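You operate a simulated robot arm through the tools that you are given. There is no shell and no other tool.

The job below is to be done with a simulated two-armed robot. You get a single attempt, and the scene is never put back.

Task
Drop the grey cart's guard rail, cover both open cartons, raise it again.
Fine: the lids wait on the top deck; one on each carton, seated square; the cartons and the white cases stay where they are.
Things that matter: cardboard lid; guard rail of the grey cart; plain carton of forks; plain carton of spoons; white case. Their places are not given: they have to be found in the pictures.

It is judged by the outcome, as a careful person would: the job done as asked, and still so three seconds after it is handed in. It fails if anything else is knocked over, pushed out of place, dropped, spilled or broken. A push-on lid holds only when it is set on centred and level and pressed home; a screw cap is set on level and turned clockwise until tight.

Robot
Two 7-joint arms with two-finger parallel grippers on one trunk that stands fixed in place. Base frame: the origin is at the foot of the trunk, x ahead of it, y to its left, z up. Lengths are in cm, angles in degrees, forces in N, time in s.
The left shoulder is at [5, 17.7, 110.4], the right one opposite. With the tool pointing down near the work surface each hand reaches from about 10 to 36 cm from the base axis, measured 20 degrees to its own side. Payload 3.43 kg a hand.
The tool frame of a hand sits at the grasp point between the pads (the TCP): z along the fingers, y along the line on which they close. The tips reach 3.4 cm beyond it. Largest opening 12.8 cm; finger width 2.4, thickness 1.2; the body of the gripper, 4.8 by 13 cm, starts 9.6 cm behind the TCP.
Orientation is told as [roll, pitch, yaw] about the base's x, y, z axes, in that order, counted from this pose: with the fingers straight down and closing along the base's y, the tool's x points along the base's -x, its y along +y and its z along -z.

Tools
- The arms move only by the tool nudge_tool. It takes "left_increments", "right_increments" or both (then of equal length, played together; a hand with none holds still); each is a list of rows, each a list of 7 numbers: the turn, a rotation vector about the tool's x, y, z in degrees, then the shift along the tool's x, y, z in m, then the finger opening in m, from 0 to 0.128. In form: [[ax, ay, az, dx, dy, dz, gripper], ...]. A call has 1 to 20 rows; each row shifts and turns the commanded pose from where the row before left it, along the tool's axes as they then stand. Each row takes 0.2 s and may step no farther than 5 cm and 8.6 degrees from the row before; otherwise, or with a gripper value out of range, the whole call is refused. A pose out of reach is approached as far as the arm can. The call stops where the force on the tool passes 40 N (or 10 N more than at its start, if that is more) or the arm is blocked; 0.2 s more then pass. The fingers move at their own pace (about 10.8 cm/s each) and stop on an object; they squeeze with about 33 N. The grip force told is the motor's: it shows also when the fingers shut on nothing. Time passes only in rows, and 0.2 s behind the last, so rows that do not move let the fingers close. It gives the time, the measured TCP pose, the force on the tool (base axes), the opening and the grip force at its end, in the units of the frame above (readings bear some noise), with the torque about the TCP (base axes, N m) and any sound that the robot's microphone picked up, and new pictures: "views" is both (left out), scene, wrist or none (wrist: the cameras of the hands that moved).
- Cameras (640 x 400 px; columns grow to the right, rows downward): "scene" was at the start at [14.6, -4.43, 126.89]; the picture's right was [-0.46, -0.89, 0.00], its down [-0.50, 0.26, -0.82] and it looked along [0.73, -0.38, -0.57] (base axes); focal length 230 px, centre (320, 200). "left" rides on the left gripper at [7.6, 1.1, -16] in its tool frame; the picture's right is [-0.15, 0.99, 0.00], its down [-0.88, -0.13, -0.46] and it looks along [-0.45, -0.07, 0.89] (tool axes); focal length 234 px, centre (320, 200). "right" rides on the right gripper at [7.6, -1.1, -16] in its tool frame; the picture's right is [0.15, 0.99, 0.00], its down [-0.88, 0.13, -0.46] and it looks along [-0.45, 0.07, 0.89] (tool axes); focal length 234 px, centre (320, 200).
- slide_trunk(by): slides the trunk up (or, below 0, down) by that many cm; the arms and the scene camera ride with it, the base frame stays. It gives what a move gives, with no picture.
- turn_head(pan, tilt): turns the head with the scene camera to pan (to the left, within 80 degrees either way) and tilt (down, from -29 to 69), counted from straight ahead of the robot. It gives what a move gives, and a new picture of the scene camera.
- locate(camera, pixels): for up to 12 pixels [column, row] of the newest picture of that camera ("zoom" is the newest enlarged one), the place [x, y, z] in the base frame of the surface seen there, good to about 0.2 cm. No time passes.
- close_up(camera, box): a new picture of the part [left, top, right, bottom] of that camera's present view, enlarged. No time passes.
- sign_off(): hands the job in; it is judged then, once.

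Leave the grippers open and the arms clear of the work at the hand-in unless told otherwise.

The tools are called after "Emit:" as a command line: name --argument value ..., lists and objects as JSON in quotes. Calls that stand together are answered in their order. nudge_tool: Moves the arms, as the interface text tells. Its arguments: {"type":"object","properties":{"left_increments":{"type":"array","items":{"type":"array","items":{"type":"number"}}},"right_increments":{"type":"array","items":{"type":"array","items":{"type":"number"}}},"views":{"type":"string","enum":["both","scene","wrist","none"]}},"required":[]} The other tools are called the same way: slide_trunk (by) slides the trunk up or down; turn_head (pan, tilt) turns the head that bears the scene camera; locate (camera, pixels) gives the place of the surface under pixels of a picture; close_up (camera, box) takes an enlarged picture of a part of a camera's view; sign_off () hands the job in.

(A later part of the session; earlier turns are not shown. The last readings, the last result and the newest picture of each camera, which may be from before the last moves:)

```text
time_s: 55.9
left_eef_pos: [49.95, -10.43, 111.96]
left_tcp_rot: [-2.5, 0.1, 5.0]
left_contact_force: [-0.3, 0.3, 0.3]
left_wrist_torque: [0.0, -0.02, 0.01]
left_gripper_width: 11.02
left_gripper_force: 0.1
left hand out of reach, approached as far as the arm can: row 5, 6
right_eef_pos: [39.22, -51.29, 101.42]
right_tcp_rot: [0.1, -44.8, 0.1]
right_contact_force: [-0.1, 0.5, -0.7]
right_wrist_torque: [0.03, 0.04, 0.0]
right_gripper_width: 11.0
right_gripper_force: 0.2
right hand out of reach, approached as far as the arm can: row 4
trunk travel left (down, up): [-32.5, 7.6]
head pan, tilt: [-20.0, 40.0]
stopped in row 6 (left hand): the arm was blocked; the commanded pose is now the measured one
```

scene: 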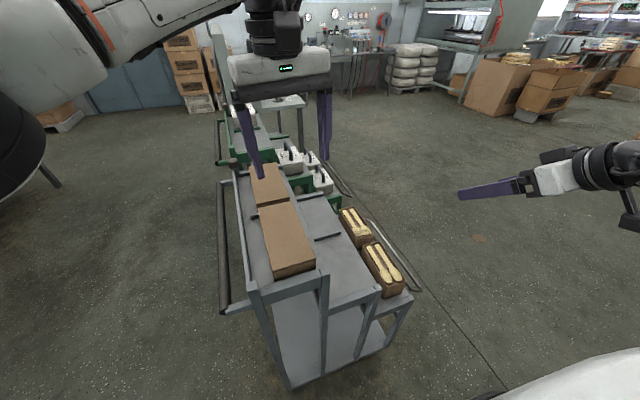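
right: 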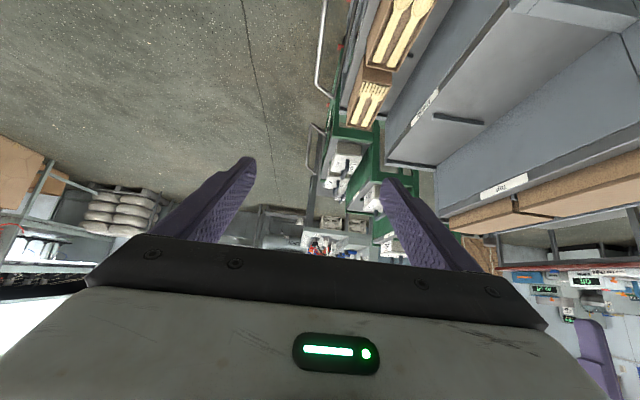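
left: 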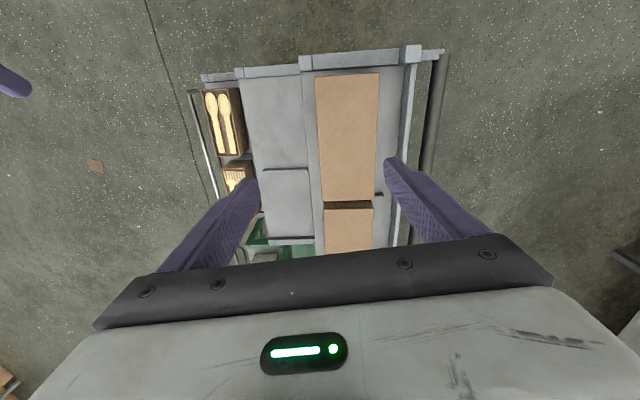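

The left arm reached (50, −10.4), then something blocked it, so I'll ease it back. Plan: push each lid with the left hand toward the right edge of the top deck, where the right hand can grip it. First I'll check whether the deck has a raised lip on its right edge.

Emit:
locate --camera "left" --pixels '[[316, 130], [314, 130], [312, 130], [310, 130], [308, 130], [306, 130], [304, 130], [302, 130], [300, 130], [385, 130], [395, 130], [405, 130]]'

Emit:
close_up --camera "left" --box '[230, 40, 450, 180]'

Emit:
nudge_tool --left_increments '[[0, 0, 0, 0, 0.02, 0, 0.11], [0, 0, 0, 0, 0.02, 0, 0.11]]' --views "none"

```text
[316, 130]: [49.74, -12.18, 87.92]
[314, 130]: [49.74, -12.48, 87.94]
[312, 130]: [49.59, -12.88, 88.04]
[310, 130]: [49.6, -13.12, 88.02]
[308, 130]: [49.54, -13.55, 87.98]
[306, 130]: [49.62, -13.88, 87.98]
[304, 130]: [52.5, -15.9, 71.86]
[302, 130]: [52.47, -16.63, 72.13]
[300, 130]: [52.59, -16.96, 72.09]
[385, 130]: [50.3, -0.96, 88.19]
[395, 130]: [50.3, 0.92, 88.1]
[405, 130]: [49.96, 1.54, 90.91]
```

```text
2.86 times, centred on (340, 110) of left
```

zoom: 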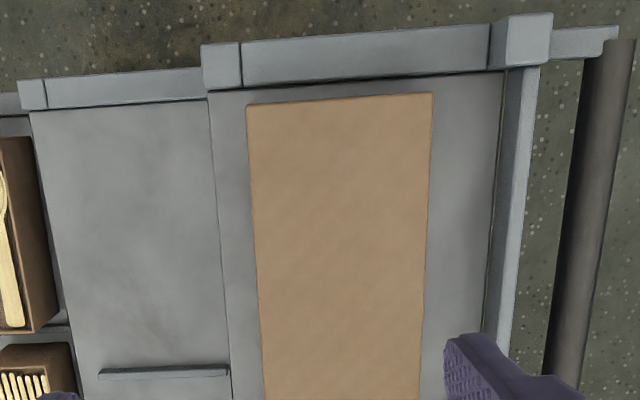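

```text
time_s: 56.5
left_eef_pos: [49.47, -6.85, 111.76]
left_tcp_rot: [-2.3, 0.2, 4.5]
left_contact_force: [0.4, 0.6, 0.2]
left_wrist_torque: [0.05, -0.03, 0.01]
left_gripper_width: 10.97
left_gripper_force: 0.0
right_eef_pos: [39.19, -51.35, 101.43]
right_tcp_rot: [0.1, -44.8, 0.0]
right_contact_force: [0.3, 0.9, 0.5]
right_wrist_torque: [-0.01, -0.01, 0.0]
right_gripper_width: 11.0
right_gripper_force: 0.0
trunk travel left (down, up): [-32.5, 7.6]
head pan, tilt: [-20.0, 40.0]
```

The top deck's right edge is flush at y=−14, z=88.0 with no lip, and the left lip's inner edge is at y≈1. I'll square the left hand, close its fingers, and place it over the gap left of the near lid at x=51, y≈−1.1.

Emit:
nudge_tool --left_increments '[[-2.3, 0, 4.5, 0, 0, 0, 0], [0, 0, 0, -0.008, 0.029, 0, 0], [0, 0, 0, -0.008, 0.029, 0, 0], [0, 0, 0, 0, 0, 0.02, 0], [0, 0, 0, 0, 0, 0.03, 0]]' --views "wrist"

```text
time_s: 57.7
left_eef_pos: [50.91, -0.97, 106.72]
left_tcp_rot: [-0.1, 0.1, 0.1]
left_contact_force: [-0.5, -0.3, 0.3]
left_wrist_torque: [-0.01, 0.01, -0.01]
left_gripper_width: 0.0
left_gripper_force: 33.2
right_eef_pos: [39.15, -51.34, 101.48]
right_tcp_rot: [0.1, -44.8, -0.1]
right_contact_force: [0.8, -0.3, -0.4]
right_wrist_torque: [0.0, -0.01, 0.02]
right_gripper_width: 10.99
right_gripper_force: 0.0
trunk travel left (down, up): [-32.5, 7.6]
head pan, tilt: [-20.0, 40.0]
```

left: 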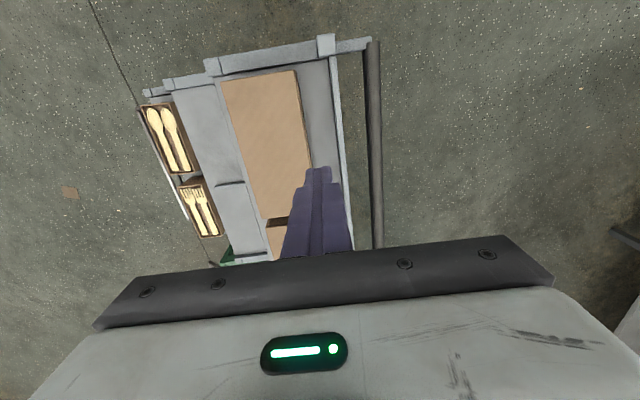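

The left hand is square at (50.9, −1.0, 106.7) with the fingers closed. I'll lower it to z≈96 and check alignment with the gap.

Emit:
nudge_tool --left_increments '[[0, 0, 0, 0, 0, 0.035, 0], [0, 0, 0, 0, 0, 0.035, 0], [0, 0, 0, 0, 0, 0.03, 0]]' --views "both"

```text
time_s: 58.5
left_eef_pos: [50.87, -0.88, 96.71]
left_tcp_rot: [0.0, 0.1, 0.2]
left_contact_force: [-0.5, -0.8, -0.3]
left_wrist_torque: [0.0, 0.02, 0.02]
left_gripper_width: 0.0
left_gripper_force: 33.1
right_eef_pos: [39.22, -51.35, 101.34]
right_tcp_rot: [0.1, -44.9, -0.1]
right_contact_force: [0.2, 1.2, -1.0]
right_wrist_torque: [0.03, 0.0, -0.02]
right_gripper_width: 11.03
right_gripper_force: 0.1
trunk travel left (down, up): [-32.5, 7.6]
head pan, tilt: [-20.0, 40.0]
```

scene: 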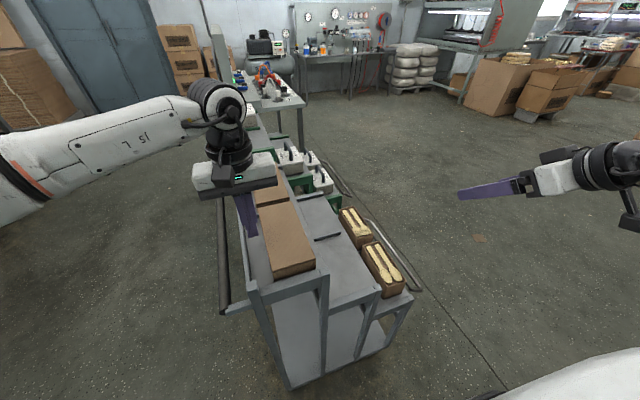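
left: 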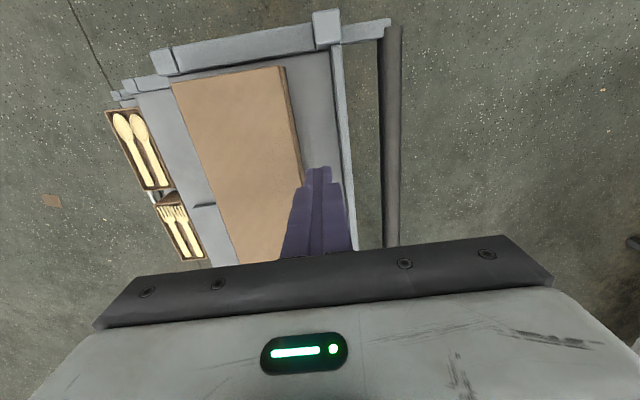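

The closed fingers are centred over the gap between the lid and the left lip. I'll descend to z≈92.4 so the tips stop about 1 cm above the deck.

Emit:
nudge_tool --left_increments '[[0, 0, 0, 0, -0.002, 0.022, 0], [0, 0, 0, 0, 0, 0.021, 0]]' --views "wrist"

```text
time_s: 59.1
left_eef_pos: [51.17, -1.12, 92.77]
left_tcp_rot: [-0.1, -0.1, 0.2]
left_contact_force: [0.8, 0.3, -0.7]
left_wrist_torque: [0.01, 0.01, -0.02]
left_gripper_width: 0.01
left_gripper_force: 33.6
right_eef_pos: [39.21, -51.31, 101.41]
right_tcp_rot: [0.1, -44.8, -0.1]
right_contact_force: [0.5, -0.6, -0.3]
right_wrist_torque: [-0.02, 0.03, 0.0]
right_gripper_width: 11.01
right_gripper_force: 0.0
trunk travel left (down, up): [-32.5, 7.6]
head pan, tilt: [-20.0, 40.0]
```

left: 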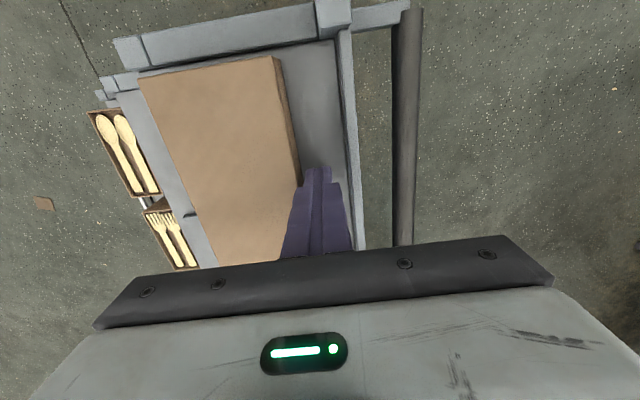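

Tips are at about z=89.4 beside the lid. I'll push slowly toward −y by 5.3 cm, which should bring the lid's centre to about y=−12.

Emit:
nudge_tool --left_increments '[[0, 0, 0, 0, -0.007, 0, 0], [0, 0, 0, 0, -0.007, 0, 0], [0, 0, 0, 0, -0.007, 0, 0], [0, 0, 0, 0, -0.007, 0, 0], [0, 0, 0, 0, -0.007, 0, 0], [0, 0, 0, 0, -0.007, 0, 0], [0, 0, 0, 0, -0.006, 0, 0], [0, 0, 0, 0, -0.005, 0, 0]]' --views "both"

```text
time_s: 60.9
left_eef_pos: [51.03, -6.43, 92.39]
left_tcp_rot: [0.0, 0.0, 0.3]
left_contact_force: [0.1, -0.5, -0.9]
left_wrist_torque: [0.02, -0.01, 0.01]
left_gripper_width: 0.01
left_gripper_force: 33.2
right_eef_pos: [39.25, -51.29, 101.47]
right_tcp_rot: [0.1, -44.7, 0.0]
right_contact_force: [0.1, 0.3, 1.0]
right_wrist_torque: [0.0, -0.02, 0.02]
right_gripper_width: 10.99
right_gripper_force: 0.1
trunk travel left (down, up): [-32.5, 7.6]
head pan, tilt: [-20.0, 40.0]
```

scene: 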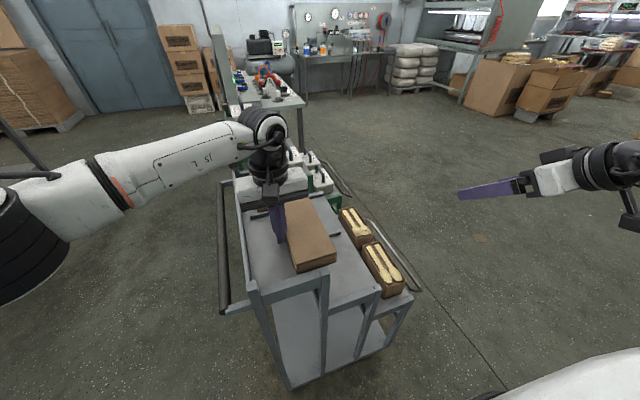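
left: 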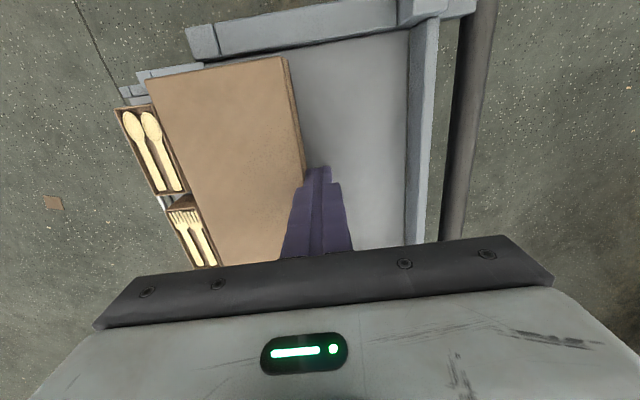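

The lid slid over smoothly with negligible force. I'll back the left hand off, lift it and retreat it to the left, then measure the lid.

Emit:
nudge_tool --left_increments '[[0, 0, 0, 0, 0.012, 0, 0], [0, 0, 0, 0, 0, -0.045, 0], [0, 0, 0, 0, 0, -0.045, 0], [0, 0, 0, 0, 0, -0.045, 0], [0, 0, 0, 0.02, 0.04, 0, 0], [0, 0, 0, 0.02, 0.04, 0, 0], [0, 0, 0, 0.02, 0.04, 0, 0], [0, 0, 0, 0.02, 0.04, 0, 0], [0, 0, 0, 0.02, 0.04, 0, 0], [0, 0, 0, 0.02, 0.04, 0, 0]]' --views "scene"

Emit:
close_up --camera "scene" --box '[210, 150, 430, 300]'

```text
time_s: 63.1
left_eef_pos: [38.76, 18.98, 106.07]
left_tcp_rot: [-0.1, 0.0, 0.3]
left_contact_force: [0.3, 0.1, -0.3]
left_wrist_torque: [0.02, -0.03, 0.0]
left_gripper_width: 0.0
left_gripper_force: 33.1
right_eef_pos: [39.12, -51.26, 101.53]
right_tcp_rot: [0.2, -44.9, 0.0]
right_contact_force: [-0.8, -0.6, 0.3]
right_wrist_torque: [-0.01, 0.02, 0.0]
right_gripper_width: 11.01
right_gripper_force: 0.1
trunk travel left (down, up): [-32.5, 7.6]
head pan, tilt: [-20.0, 40.0]
```

scene: 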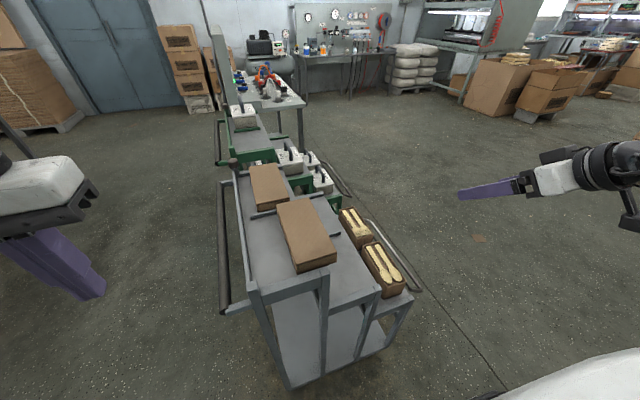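

```text
2.67 times, centred on (320, 225) of scene
```

zoom: 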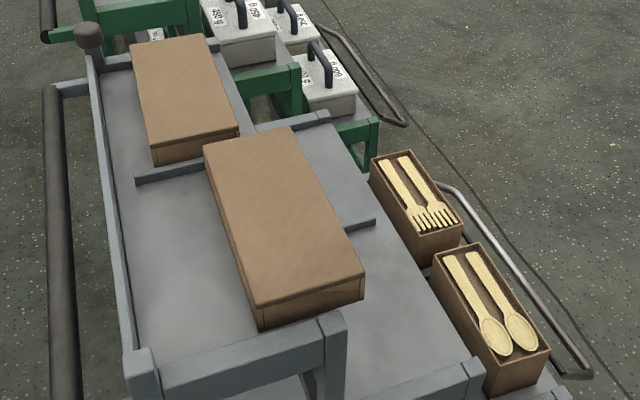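

Emit:
locate --camera "zoom" --pixels '[[206, 145], [289, 128], [363, 272], [254, 302], [258, 325], [363, 297], [132, 43], [203, 36], [238, 127], [150, 145], [240, 280], [215, 175]]'

Emit:
locate --camera "zoom" --pixels '[[434, 258], [478, 244], [548, 350], [489, 368], [372, 158], [408, 151], [462, 224], [418, 236], [490, 388], [546, 378], [450, 270], [500, 300]]'

```text
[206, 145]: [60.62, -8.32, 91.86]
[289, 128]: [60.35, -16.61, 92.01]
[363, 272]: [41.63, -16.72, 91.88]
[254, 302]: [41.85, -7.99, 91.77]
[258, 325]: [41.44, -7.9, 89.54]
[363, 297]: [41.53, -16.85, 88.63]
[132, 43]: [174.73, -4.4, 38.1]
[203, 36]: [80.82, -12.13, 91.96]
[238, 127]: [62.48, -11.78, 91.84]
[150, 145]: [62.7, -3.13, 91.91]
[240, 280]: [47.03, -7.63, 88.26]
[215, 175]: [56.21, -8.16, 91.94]
```

```text
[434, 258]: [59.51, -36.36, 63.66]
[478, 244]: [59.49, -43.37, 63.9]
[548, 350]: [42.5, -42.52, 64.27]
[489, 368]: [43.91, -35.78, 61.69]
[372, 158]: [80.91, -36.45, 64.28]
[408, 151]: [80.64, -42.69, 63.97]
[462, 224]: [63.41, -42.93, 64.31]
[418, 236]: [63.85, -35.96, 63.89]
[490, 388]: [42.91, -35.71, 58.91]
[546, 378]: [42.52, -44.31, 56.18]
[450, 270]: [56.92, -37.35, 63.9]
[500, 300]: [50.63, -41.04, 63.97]
```

The near lid now spans x 41.6–60.6, y −7.8…−16.7, overhanging the edge by about 2.6 cm, and nothing else moved. I'll bring the right hand over its centre at x≈49.5, y≈−12.2, staying at z≈101.

Emit:
nudge_tool --right_increments '[[0, 0, 0, -0.0082, 0.0433, 0.0082, 0.115], [0, 0, 0, -0.0082, 0.0433, 0.0082, 0.115], [0, 0, 0, -0.0082, 0.0433, 0.0082, 0.115], [0, 0, 0, -0.0082, 0.0433, 0.0082, 0.115], [0, 0, 0, -0.0082, 0.0433, 0.0082, 0.115], [0, 0, 0, -0.0082, 0.0433, 0.0082, 0.115], [0, 0, 0, -0.0082, 0.0433, 0.0082, 0.115], [0, 0, 0, -0.0082, 0.0433, 0.0082, 0.115], [0, 0, 0, -0.0082, 0.0433, 0.0082, 0.115]]' --views "both"

```text
time_s: 65.1
left_eef_pos: [38.87, 18.97, 106.08]
left_tcp_rot: [-0.2, 0.0, 0.3]
left_contact_force: [-0.4, 0.0, 0.7]
left_wrist_torque: [-0.02, -0.02, -0.01]
left_gripper_width: 0.0
left_gripper_force: 33.1
right_eef_pos: [49.68, -12.17, 101.59]
right_tcp_rot: [0.1, -44.9, 0.0]
right_contact_force: [0.1, -0.1, -0.3]
right_wrist_torque: [0.01, 0.0, -0.03]
right_gripper_width: 11.49
right_gripper_force: 0.1
trunk travel left (down, up): [-32.5, 7.6]
head pan, tilt: [-20.0, 40.0]
```

scene: 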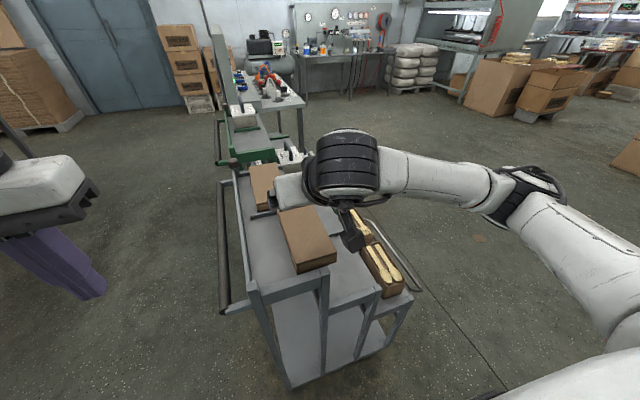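
right: 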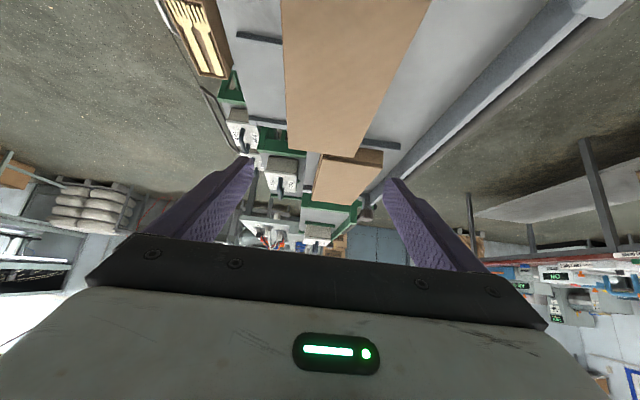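

I'm exactly above the lid, straddling it in the wrist view. I'll descend to z≈96 first.

Emit:
nudge_tool --right_increments '[[0, 0, 0, 0.0198, 0, 0.0198, 0.115], [0, 0, 0, 0.0198, 0, 0.0198, 0.115]]' --views "wrist"

```text
time_s: 65.7
left_eef_pos: [38.85, 18.93, 106.08]
left_tcp_rot: [0.0, 0.0, 0.1]
left_contact_force: [0.2, -0.3, 0.4]
left_wrist_torque: [-0.01, -0.03, -0.01]
left_gripper_width: 0.0
left_gripper_force: 33.1
right_eef_pos: [49.66, -12.11, 95.83]
right_tcp_rot: [0.2, -44.8, 0.1]
right_contact_force: [-0.2, 0.2, -0.6]
right_wrist_torque: [-0.02, 0.03, 0.0]
right_gripper_width: 11.5
right_gripper_force: 0.1
trunk travel left (down, up): [-32.5, 7.6]
head pan, tilt: [-20.0, 40.0]
```

right: 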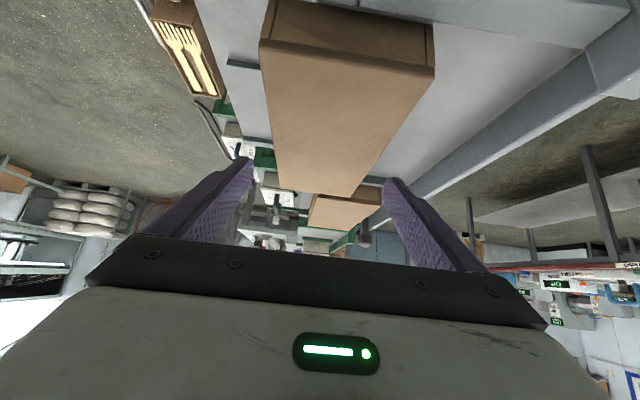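

The fingers clear both sides of the lid. I'll go down to z≈91.8, tips just above the deck, without closing yet.

Emit:
nudge_tool --right_increments '[[0, 0, 0, 0.0141, 0, 0.0141, 0.115], [0, 0, 0, 0.0136, 0, 0.0136, 0.115]]' --views "both"

```text
time_s: 66.3
left_eef_pos: [38.82, 18.92, 106.19]
left_tcp_rot: [0.0, 0.0, 0.1]
left_contact_force: [-0.6, -0.1, -0.6]
left_wrist_torque: [0.01, 0.02, -0.01]
left_gripper_width: 0.0
left_gripper_force: 33.3
right_eef_pos: [49.48, -12.25, 92.11]
right_tcp_rot: [0.1, -44.8, 0.0]
right_contact_force: [-0.3, -0.2, -0.5]
right_wrist_torque: [0.03, 0.02, -0.01]
right_gripper_width: 11.48
right_gripper_force: 0.1
trunk travel left (down, up): [-32.5, 7.6]
head pan, tilt: [-20.0, 40.0]
```

scene: 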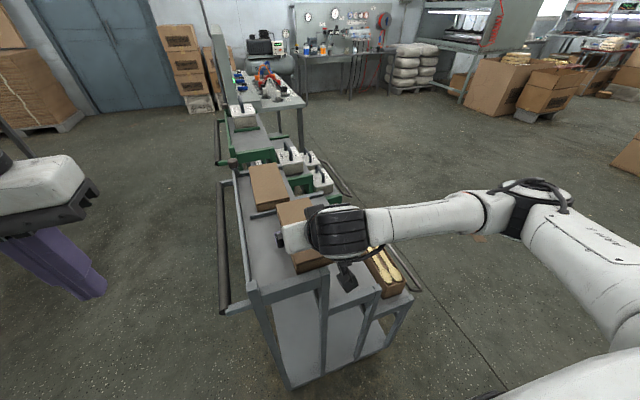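
right: 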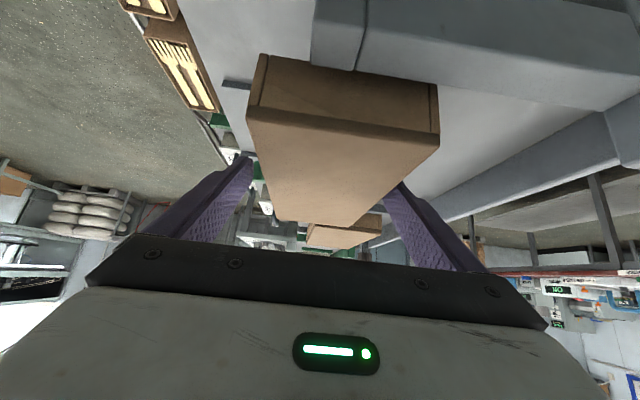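

The fingers straddle the lid with no contact. I'll close gently, first to 9.2 cm and then to 8.4 cm.

Emit:
nudge_tool --right_increments '[[0, 0, 0, 0, 0, 0, 0.1], [0, 0, 0, 0, 0, 0, 0.092], [0, 0, 0, 0, 0, 0, 0.088], [0, 0, 0, 0, 0, 0, 0.084], [0, 0, 0, 0, 0, 0, 0.084]]' --views "both"

```text
time_s: 67.5
left_eef_pos: [38.97, 18.8, 106.11]
left_tcp_rot: [0.0, 0.1, 0.2]
left_contact_force: [-0.1, -0.2, -0.6]
left_wrist_torque: [-0.01, -0.01, -0.02]
left_gripper_width: 0.0
left_gripper_force: 32.8
right_eef_pos: [49.52, -12.19, 92.01]
right_tcp_rot: [0.1, -44.9, 0.1]
right_contact_force: [0.0, -0.3, -0.4]
right_wrist_torque: [0.01, 0.03, -0.01]
right_gripper_width: 8.91
right_gripper_force: 33.1
trunk travel left (down, up): [-32.5, 7.6]
head pan, tilt: [-20.0, 40.0]
```

scene: 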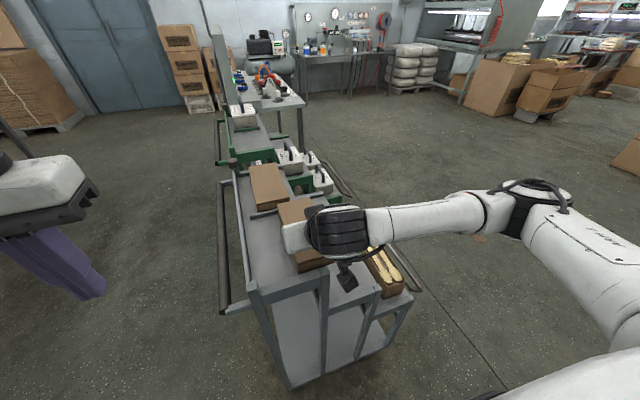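
right: 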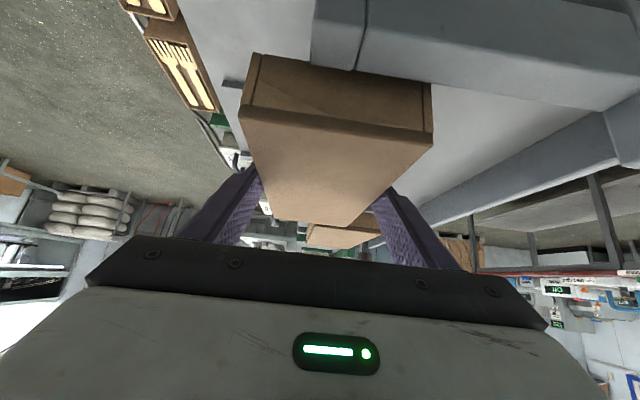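

The lid is gripped at 8.91 cm width. I'll lift it straight up 5 cm and check that it hangs level.

Emit:
nudge_tool --right_increments '[[0, 0, 0, -0.0106, 0, -0.0106, 0.084], [0, 0, 0, -0.0125, 0, -0.0125, 0.084], [0, 0, 0, -0.0125, 0, -0.0125, 0.084]]' --views "both"

```text
time_s: 68.3
left_eef_pos: [38.92, 18.98, 106.17]
left_tcp_rot: [0.0, 0.0, 0.1]
left_contact_force: [0.4, 0.7, 0.4]
left_wrist_torque: [0.0, -0.04, 0.05]
left_gripper_width: 0.0
left_gripper_force: 32.4
right_eef_pos: [49.53, -12.28, 97.03]
right_tcp_rot: [0.1, -44.8, 0.0]
right_contact_force: [-0.2, -0.4, -0.4]
right_wrist_torque: [-0.04, 0.02, 0.0]
right_gripper_width: 8.93
right_gripper_force: 33.4
trunk travel left (down, up): [-32.5, 7.6]
head pan, tilt: [-20.0, 40.0]
```

scene: 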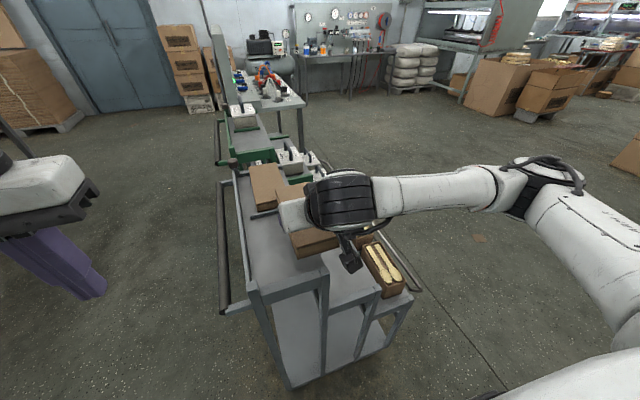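
right: 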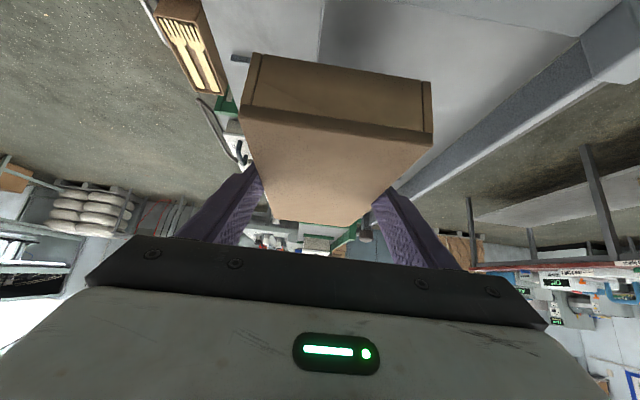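

The lid is up with no load change. I'll measure points on its top surface in the wrist view to check level and its offset from the hand.

Emit:
locate --camera "right" --pixels '[[248, 118], [335, 132], [428, 143], [265, 165], [330, 165], [395, 175], [285, 210], [325, 215], [365, 205], [255, 62], [430, 85], [245, 100]]'

Emit:
close_up --camera "right" --box '[220, 40, 460, 240]'

```text
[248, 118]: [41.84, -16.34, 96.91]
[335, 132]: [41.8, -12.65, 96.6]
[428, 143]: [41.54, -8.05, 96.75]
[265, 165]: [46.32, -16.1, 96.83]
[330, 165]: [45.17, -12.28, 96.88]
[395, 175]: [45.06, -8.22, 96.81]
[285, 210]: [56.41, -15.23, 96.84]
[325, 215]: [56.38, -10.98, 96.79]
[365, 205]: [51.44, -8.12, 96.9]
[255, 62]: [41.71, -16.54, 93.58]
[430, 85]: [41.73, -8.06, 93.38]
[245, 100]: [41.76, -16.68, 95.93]
```

```text
2.00 times, centred on (340, 140) of right
```

zoom: 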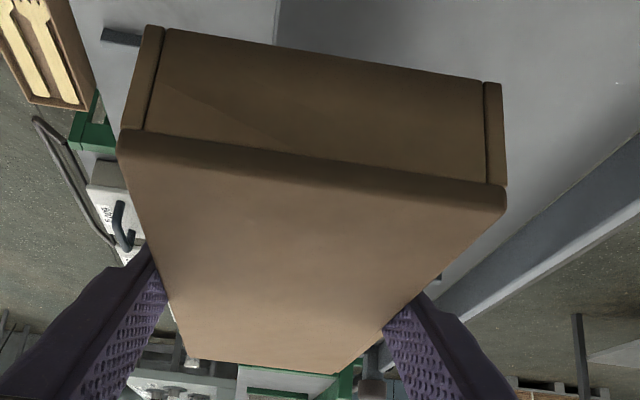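

The lid hangs level, with its top at z=96.85 across. Its walls look about 0.5 cm thick, so the inside is about 7.9 cm wide and centring matters. I'll measure the near carton's rim precisely in a tight zoom.

Emit:
close_up --camera "scene" --box '[350, 230, 414, 300]'

```text
5.71 times, centred on (382, 265) of scene
```

zoom: 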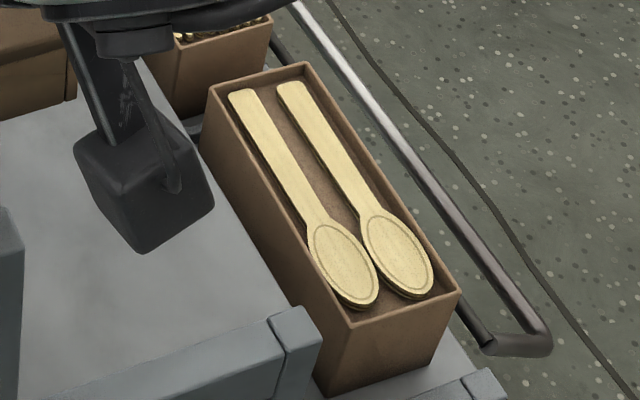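

I can see the rim corners clearly at (208,87), (308,63), (460,293) and (350,328). I'll locate points along the rim and on the visible faces.

Emit:
locate --camera "zoom" --pixels '[[212, 92], [232, 130], [270, 195], [310, 260], [346, 322], [260, 77], [302, 67], [345, 130], [385, 190], [430, 255], [455, 293], [405, 310]]'

Emit:
locate --camera "zoom" --pixels '[[220, 140], [250, 190], [280, 240], [310, 300], [335, 350], [345, 350], [370, 345], [400, 335], [430, 325], [448, 312], [345, 375], [420, 350]]'

```text
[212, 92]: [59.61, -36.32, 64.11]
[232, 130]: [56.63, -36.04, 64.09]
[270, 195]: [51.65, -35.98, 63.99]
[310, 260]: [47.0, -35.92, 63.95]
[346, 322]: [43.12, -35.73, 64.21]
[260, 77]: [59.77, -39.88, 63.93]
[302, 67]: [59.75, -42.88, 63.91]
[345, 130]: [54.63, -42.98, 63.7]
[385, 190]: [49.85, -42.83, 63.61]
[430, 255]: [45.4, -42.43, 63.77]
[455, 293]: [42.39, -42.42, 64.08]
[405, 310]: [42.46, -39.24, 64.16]
```

```text
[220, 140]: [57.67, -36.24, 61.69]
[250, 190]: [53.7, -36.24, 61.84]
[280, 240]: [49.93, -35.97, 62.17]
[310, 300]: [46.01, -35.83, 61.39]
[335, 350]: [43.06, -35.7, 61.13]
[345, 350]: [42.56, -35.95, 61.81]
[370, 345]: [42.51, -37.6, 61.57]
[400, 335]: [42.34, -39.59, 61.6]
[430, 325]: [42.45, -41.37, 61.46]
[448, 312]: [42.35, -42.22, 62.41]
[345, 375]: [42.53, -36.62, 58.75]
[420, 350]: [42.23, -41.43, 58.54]
```

The near carton is turned about −1.9° in yaw. Its centre is about (51.15, −39.5), outer width about 7.0, length about 17.4, and rim z≈64.0. The lid's centre sits about 1.6 cm ahead of the TCP. I'll carry the lid across to y≈−39.5, applying the −1.9° yaw, and tuck the left hand further away.

Emit:
nudge_tool --left_increments '[[0, 0, 0, 0.0157, 0.0073, 0, 0], [0, 0, 0, 0.0157, 0.0073, 0, 0], [0, 0, 0, 0.0157, 0.0073, 0, 0], [0, 0, 0, 0.0157, 0.0073, 0, 0], [0, 0, 0, 0.0157, 0.0073, 0, 0], [0, 0, 0, 0.0157, 0.0073, 0, 0], [0, 0, 0, 0.0157, 0.0073, 0, 0], [0, 0, 0, 0, 0, 0, 0]]' --right_increments '[[0, 0, 0, 0, -0.039, 0, 0.084], [0, 0, 0, 0, -0.039, 0, 0.084], [0, 0, 0, 0, -0.039, 0, 0.084], [0, 0, 0, 0, -0.039, 0, 0.084], [0, 0, 0, 0, -0.039, 0, 0.084], [0, 0, 0, 0, -0.039, 0, 0.084], [0, 0, 0, 0, -0.038, 0, 0.084], [1.34, 0, 1.34, 0, 0, 0, 0.084]]' --views "both"

```text
time_s: 70.1
left_eef_pos: [28.04, 23.68, 106.13]
left_tcp_rot: [0.1, 0.0, 0.2]
left_contact_force: [-0.5, 0.9, 0.3]
left_wrist_torque: [0.02, -0.03, 0.03]
left_gripper_width: 0.0
left_gripper_force: 33.0
right_eef_pos: [49.63, -39.43, 97.16]
right_tcp_rot: [0.0, -44.9, -1.9]
right_contact_force: [0.9, -0.3, 0.0]
right_wrist_torque: [-0.01, 0.01, -0.02]
right_gripper_width: 8.9
right_gripper_force: 32.8
trunk travel left (down, up): [-32.5, 7.6]
head pan, tilt: [-20.0, 40.0]
```

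scene: 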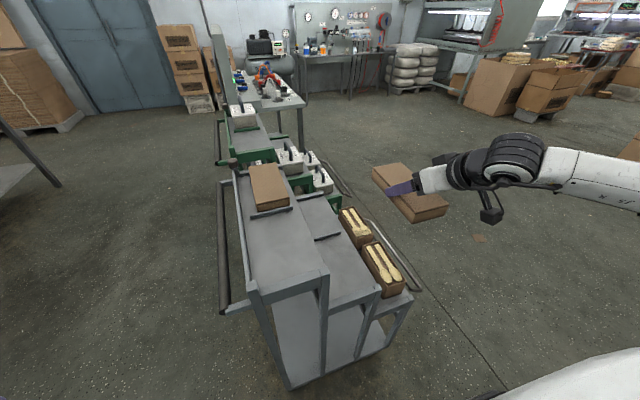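
right: 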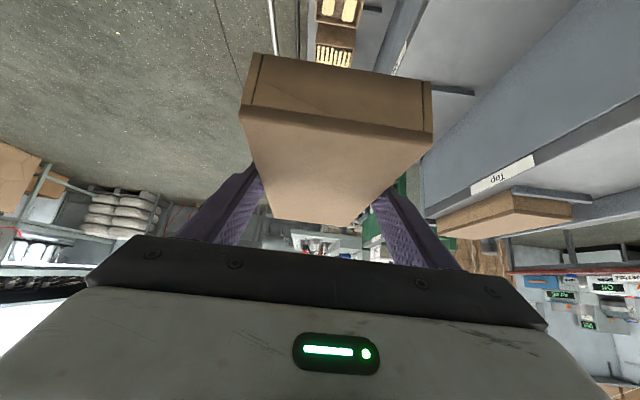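
left: 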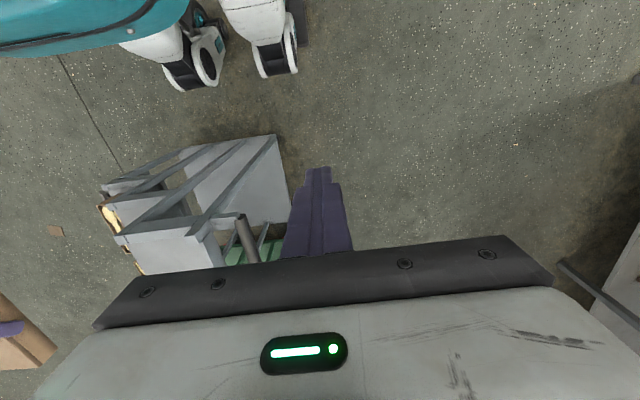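

The lid is above the near carton in plan. I'll lower the trunk 24 cm, bringing the TCP to about z=73, so the lid's bottom stays roughly 5 cm above the rim.

Emit:
slide_trunk --by -24

Emit:
turn_head --pan -35 --tilt 38

Emit:
close_up --camera "scene" --box '[220, 100, 460, 250]'

```text
time_s: 72.6
left_eef_pos: [28.04, 23.73, 82.21]
left_tcp_rot: [0.0, 0.0, 0.2]
left_contact_force: [-0.8, 0.0, -0.4]
left_wrist_torque: [0.04, 0.01, -0.04]
left_gripper_width: 0.0
left_gripper_force: 32.9
right_eef_pos: [49.63, -39.47, 73.03]
right_tcp_rot: [0.1, -44.8, -1.9]
right_contact_force: [-0.4, 0.9, -0.3]
right_wrist_torque: [0.04, 0.01, -0.02]
right_gripper_width: 8.92
right_gripper_force: 33.1
trunk travel left (down, up): [-8.5, 31.6]
head pan, tilt: [-20.0, 40.0]
```

```text
time_s: 73.3
left_eef_pos: [28.15, 23.77, 82.14]
left_tcp_rot: [0.0, 0.0, 0.2]
left_contact_force: [0.4, 0.4, -0.3]
left_wrist_torque: [0.01, 0.06, -0.01]
left_gripper_width: 0.0
left_gripper_force: 32.7
right_eef_pos: [49.63, -39.56, 73.19]
right_tcp_rot: [0.1, -44.7, -2.0]
right_contact_force: [0.1, 0.2, -0.8]
right_wrist_torque: [-0.01, -0.01, -0.01]
right_gripper_width: 8.91
right_gripper_force: 32.6
trunk travel left (down, up): [-8.5, 31.6]
head pan, tilt: [-35.0, 38.0]
```

scene: 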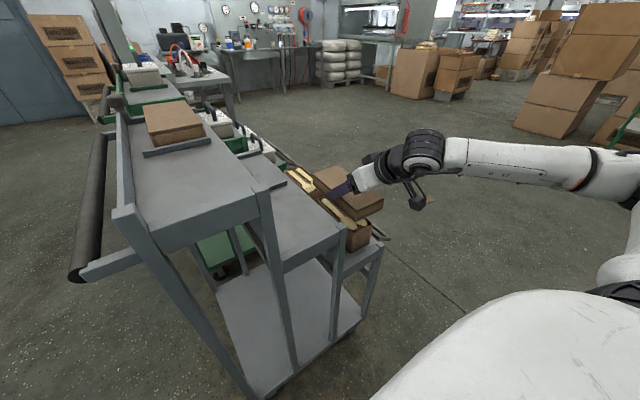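

```text
2.67 times, centred on (340, 175) of scene
```

zoom: 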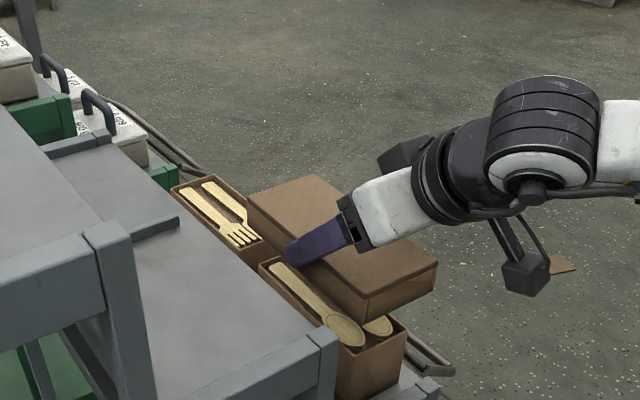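

Good view: the lid hovers over the spoon carton. I'll measure the lid's near and left faces and the carton's same faces in this one picture to compare the offsets.

Emit:
locate --camera "zoom" --pixels '[[256, 215], [268, 230], [320, 278], [335, 290], [355, 306], [375, 308], [395, 299], [415, 289], [430, 281], [365, 296], [435, 266], [320, 185]]'

Emit:
locate --camera "zoom" --pixels '[[265, 282], [280, 300], [300, 322], [318, 340], [335, 360], [350, 375], [365, 368], [385, 358], [400, 348], [345, 362], [402, 338], [262, 268]]'

```text
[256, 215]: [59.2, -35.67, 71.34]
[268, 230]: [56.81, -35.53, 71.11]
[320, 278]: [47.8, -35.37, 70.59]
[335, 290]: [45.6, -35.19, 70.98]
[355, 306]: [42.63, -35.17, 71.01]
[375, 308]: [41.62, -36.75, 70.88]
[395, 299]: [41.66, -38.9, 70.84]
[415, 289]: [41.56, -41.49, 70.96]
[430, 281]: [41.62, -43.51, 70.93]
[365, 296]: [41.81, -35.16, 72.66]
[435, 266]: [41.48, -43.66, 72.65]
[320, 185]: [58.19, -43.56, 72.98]
```

```text
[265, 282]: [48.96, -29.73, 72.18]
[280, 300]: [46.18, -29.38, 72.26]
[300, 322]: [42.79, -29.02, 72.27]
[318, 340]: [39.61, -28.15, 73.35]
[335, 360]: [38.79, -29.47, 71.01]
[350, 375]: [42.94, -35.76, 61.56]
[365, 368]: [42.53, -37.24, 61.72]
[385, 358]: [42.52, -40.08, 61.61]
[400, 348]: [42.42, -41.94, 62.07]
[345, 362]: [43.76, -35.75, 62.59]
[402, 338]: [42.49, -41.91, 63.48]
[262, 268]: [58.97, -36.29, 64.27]
```

The yaw matches the carton's. Sideways, the lid's left face reads y≈−35.4 and the carton's left face −36.03. I need the right sides too, so I'll zoom tighter on lid and carton.

Emit:
close_up --camera "scene" --box '[305, 155, 390, 255]'

```text
4.00 times, centred on (348, 205) of scene
```

zoom: 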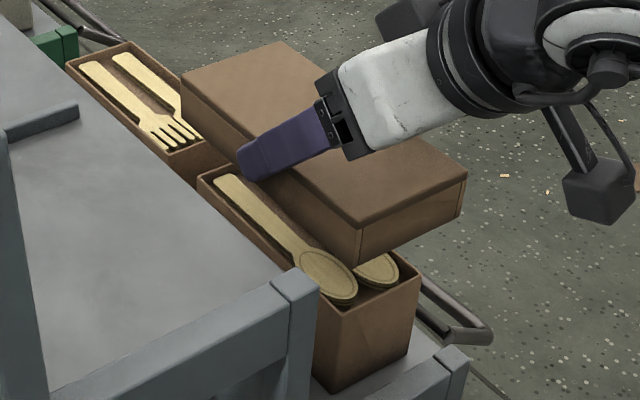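

Emit:
locate --camera "zoom" --pixels '[[463, 185], [462, 195], [461, 208], [458, 180], [364, 240], [364, 255], [440, 163], [425, 152], [300, 58], [286, 48], [190, 80], [230, 117]]'

Emit:
locate --camera "zoom" --pixels '[[418, 290], [417, 300], [415, 320], [412, 345], [318, 315], [319, 335], [317, 355], [400, 258], [395, 252], [416, 280], [330, 312], [204, 178]]'

```text
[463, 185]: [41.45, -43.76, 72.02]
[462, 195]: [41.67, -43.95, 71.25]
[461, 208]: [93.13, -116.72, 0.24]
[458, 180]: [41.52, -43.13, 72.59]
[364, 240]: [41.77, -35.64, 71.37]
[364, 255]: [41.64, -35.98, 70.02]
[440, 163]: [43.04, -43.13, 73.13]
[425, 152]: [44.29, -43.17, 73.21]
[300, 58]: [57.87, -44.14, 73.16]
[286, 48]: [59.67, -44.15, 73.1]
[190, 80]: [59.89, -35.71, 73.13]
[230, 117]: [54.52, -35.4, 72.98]
```

```text
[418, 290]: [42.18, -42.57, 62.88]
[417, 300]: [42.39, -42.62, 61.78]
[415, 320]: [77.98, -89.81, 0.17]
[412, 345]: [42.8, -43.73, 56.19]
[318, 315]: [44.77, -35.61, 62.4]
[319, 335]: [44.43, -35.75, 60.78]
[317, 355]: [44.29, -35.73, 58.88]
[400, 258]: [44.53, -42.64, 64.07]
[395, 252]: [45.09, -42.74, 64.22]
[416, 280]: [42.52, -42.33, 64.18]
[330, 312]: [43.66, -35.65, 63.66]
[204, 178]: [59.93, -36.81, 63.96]
```

In the same picture the lid centre reads y≈−39.87 at x=51 and the carton's −39.49. So the lid must move about 0.36 cm to +y and 0.1 cm to +x. I'll correct that while lowering to z≈70, so the lid bottom is about 2 cm above the rim.

Emit:
nudge_tool --right_increments '[[0, 0, 0, 0.0103, 0.0018, 0.0109, 0.084], [0, 0, 0, 0.0103, 0.0018, 0.0109, 0.084]]' --views "both"

Emit:
close_up --camera "scene" --box '[305, 155, 390, 255]'

```text
time_s: 73.9
left_eef_pos: [28.06, 23.75, 82.1]
left_tcp_rot: [0.2, 0.0, 0.2]
left_contact_force: [0.0, 0.1, 0.4]
left_wrist_torque: [0.0, -0.02, -0.01]
left_gripper_width: 0.0
left_gripper_force: 32.6
right_eef_pos: [49.76, -39.06, 70.18]
right_tcp_rot: [0.2, -44.8, -1.9]
right_contact_force: [0.0, 0.0, -0.3]
right_wrist_torque: [0.04, 0.01, -0.03]
right_gripper_width: 8.95
right_gripper_force: 33.2
trunk travel left (down, up): [-8.5, 31.6]
head pan, tilt: [-35.0, 38.0]
```

scene: 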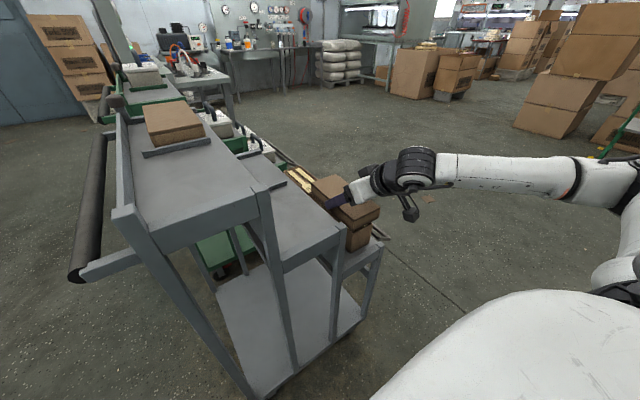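
right: 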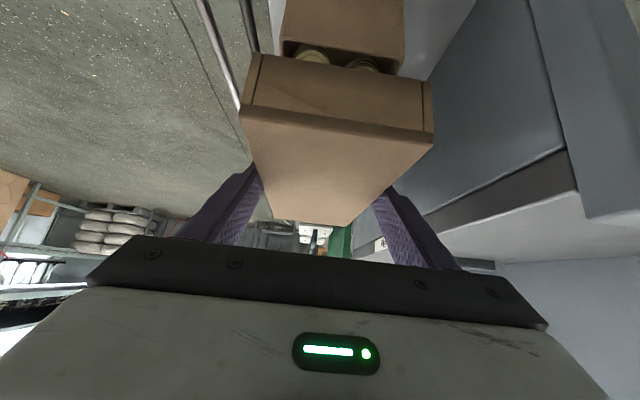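

```text
4.00 times, centred on (348, 205) of scene
```

zoom: 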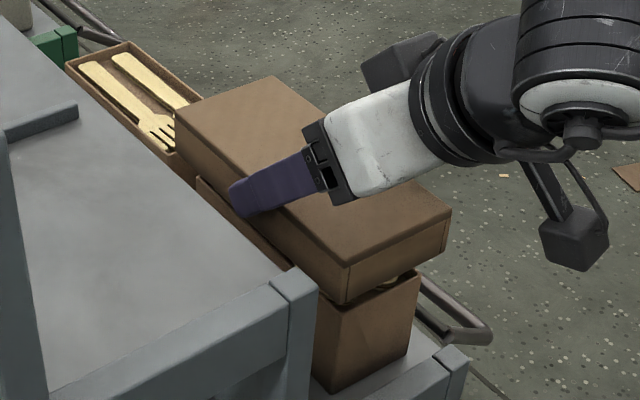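

Both near ends are visible in the wrist view, the lid's face at rows 55–140 and the carton's at rows 0–75. I'll zoom there and measure both sides of each.

Emit:
close_up --camera "right" --box '[225, 0, 445, 150]'

```text
2.67 times, centred on (335, 75) of right
```

zoom: 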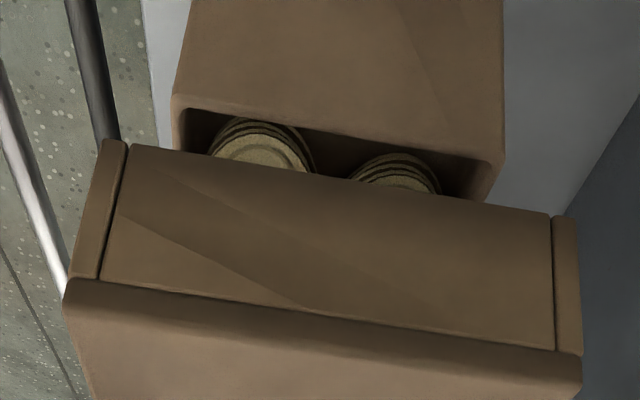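

Emit:
locate --camera "zoom" --pixels '[[108, 155], [98, 195], [85, 255], [570, 230], [574, 270], [577, 330], [300, 220], [176, 104], [178, 80], [184, 50], [500, 155], [500, 120]]'

Emit:
locate --camera "zoom" --pixels '[[500, 80], [499, 40], [190, 20], [340, 80], [340, 110], [450, 120], [250, 60], [110, 150], [130, 150], [550, 225], [145, 100], [520, 150]]'

```text
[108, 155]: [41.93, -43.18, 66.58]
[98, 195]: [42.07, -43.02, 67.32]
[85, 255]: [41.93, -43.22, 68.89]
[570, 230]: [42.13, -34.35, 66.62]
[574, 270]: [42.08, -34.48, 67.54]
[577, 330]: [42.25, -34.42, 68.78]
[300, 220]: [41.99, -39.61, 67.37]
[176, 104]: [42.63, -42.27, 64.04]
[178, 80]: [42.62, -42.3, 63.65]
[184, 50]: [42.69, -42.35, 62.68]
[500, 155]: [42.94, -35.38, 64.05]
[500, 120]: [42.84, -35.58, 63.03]
```

```text
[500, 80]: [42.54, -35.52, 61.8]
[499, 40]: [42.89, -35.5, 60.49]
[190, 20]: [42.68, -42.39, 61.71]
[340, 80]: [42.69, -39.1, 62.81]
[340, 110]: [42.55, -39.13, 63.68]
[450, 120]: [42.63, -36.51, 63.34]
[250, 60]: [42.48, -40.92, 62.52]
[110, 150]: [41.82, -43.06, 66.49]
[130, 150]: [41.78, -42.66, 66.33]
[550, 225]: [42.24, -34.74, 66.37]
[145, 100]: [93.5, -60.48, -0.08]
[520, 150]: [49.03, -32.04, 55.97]
```

At the near end the wrist camera gives lid centre y≈−38.78 and carton centre −38.91, about 0.1 cm off, with 0.65–0.75 cm overlap in x. Now I'll check the far end and the yaw in the scene view.

Emit:
close_up --camera "scene" --box '[340, 165, 400, 255]'

Emit:
close_up --camera "scene" --box '[295, 165, 385, 255]'

```text
4.44 times, centred on (370, 210) of scene
```

zoom: 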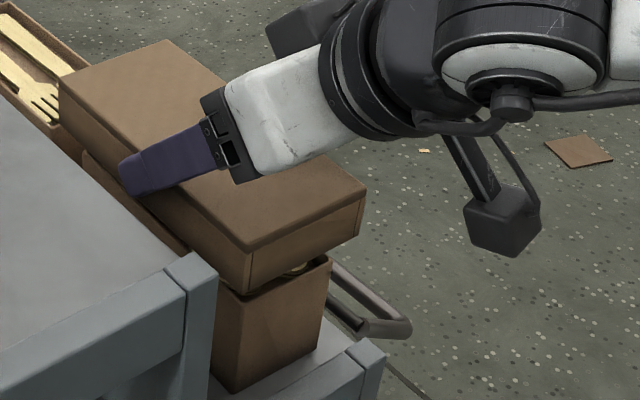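

```text
4.44 times, centred on (340, 210) of scene
```

zoom: 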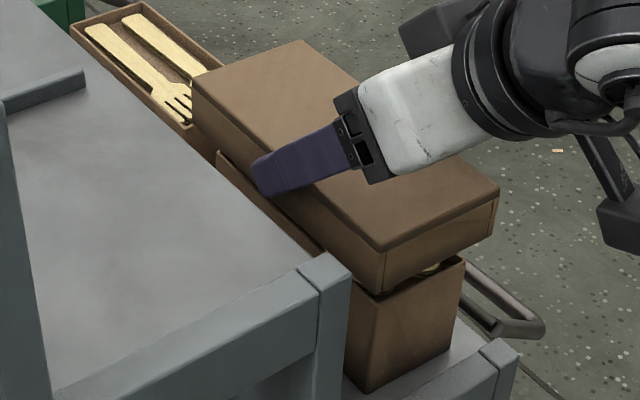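

Emit:
locate --camera "zoom" --pixels '[[200, 105], [215, 130], [235, 150], [330, 215], [350, 235], [375, 265], [222, 170], [240, 190], [260, 212], [285, 232], [305, 245], [355, 310]]'

Emit:
locate --camera "zoom" --pixels '[[195, 78], [290, 44], [303, 46], [197, 120], [218, 155], [220, 160], [390, 270], [440, 250], [490, 225], [493, 212], [375, 315], [450, 285]]'

```text
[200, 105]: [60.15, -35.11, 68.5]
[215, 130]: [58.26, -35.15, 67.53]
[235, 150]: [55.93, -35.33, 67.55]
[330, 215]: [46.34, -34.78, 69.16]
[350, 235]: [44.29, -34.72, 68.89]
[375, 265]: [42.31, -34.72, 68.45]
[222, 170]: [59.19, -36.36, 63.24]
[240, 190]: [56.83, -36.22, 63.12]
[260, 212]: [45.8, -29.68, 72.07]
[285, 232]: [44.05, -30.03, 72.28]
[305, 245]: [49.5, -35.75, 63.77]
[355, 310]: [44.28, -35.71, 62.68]
```

```text
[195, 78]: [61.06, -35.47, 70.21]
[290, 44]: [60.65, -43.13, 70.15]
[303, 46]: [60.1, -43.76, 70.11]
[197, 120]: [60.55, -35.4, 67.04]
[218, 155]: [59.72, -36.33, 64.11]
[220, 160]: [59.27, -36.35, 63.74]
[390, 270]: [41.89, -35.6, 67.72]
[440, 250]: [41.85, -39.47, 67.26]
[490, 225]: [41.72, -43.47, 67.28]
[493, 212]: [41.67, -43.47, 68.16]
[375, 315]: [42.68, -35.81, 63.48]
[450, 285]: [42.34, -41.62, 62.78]
```

At the far end the left overlap is about 1.2 cm and at the near end about 1.0, against an ideal of 0.95. I'll correct y by −0.1 cm and yaw by −0.4°, then lower 2.5 cm so the lid's skirt just starts over the rim, watching the force.

Emit:
nudge_tool --right_increments '[[0.28, 0, 0.28, 0, -0.001, 0, 0.084], [0, 0, 0, 0.0059, 0, 0.0059, 0.084], [0, 0, 0, 0.0059, 0, 0.0059, 0.084], [0, 0, 0, 0.0059, 0, 0.0059, 0.084]]' --views "both"

Emit:
close_up --camera "scene" --box '[295, 165, 385, 255]'

Emit:
close_up --camera "right" --box '[225, 0, 445, 150]'

```text
time_s: 74.9
left_eef_pos: [28.03, 23.82, 82.11]
left_tcp_rot: [0.0, -0.1, 0.2]
left_contact_force: [1.1, -0.9, 0.2]
left_wrist_torque: [-0.03, 0.0, -0.02]
left_gripper_width: 0.03
left_gripper_force: 32.9
right_eef_pos: [49.85, -39.06, 67.55]
right_tcp_rot: [0.2, -44.8, -2.2]
right_contact_force: [-0.6, -0.4, -0.7]
right_wrist_torque: [-0.01, 0.01, -0.01]
right_gripper_width: 8.92
right_gripper_force: 32.5
trunk travel left (down, up): [-8.5, 31.6]
head pan, tilt: [-35.0, 38.0]
```

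scene: 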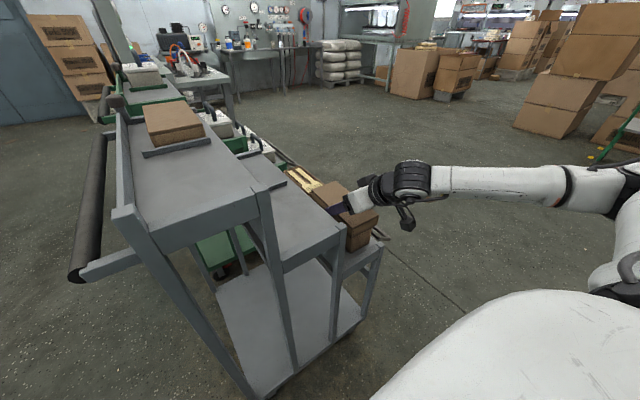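
right: 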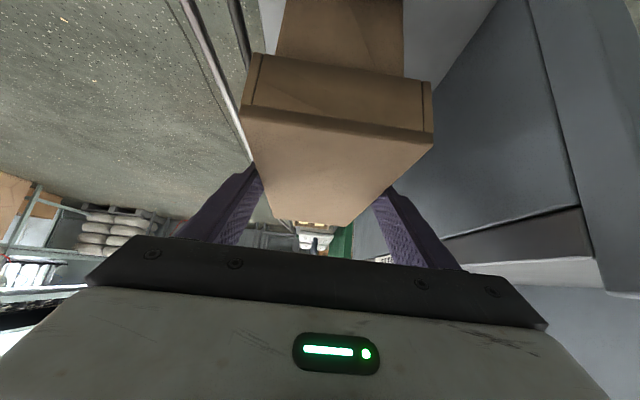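

```text
4.44 times, centred on (340, 210) of scene
```

zoom: 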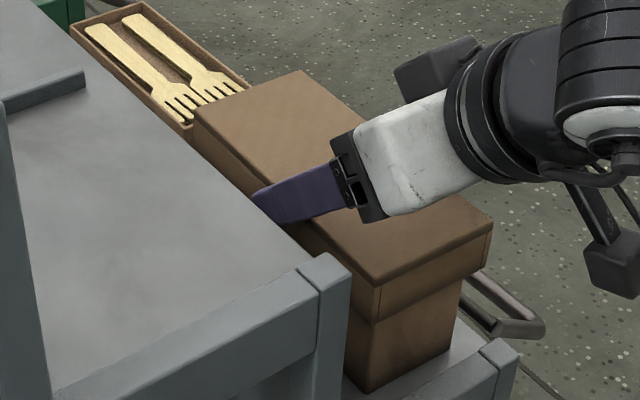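

```text
2.67 times, centred on (335, 75) of right
```

zoom: 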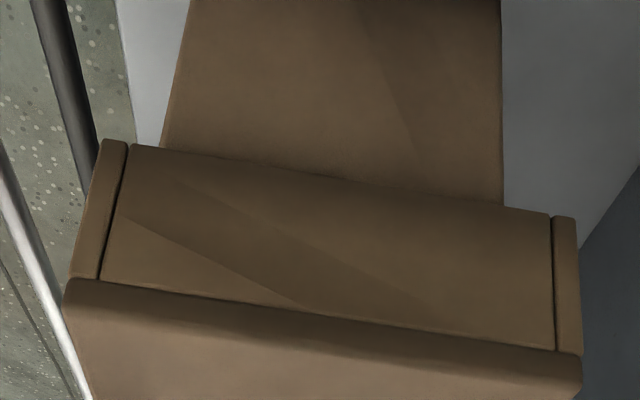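

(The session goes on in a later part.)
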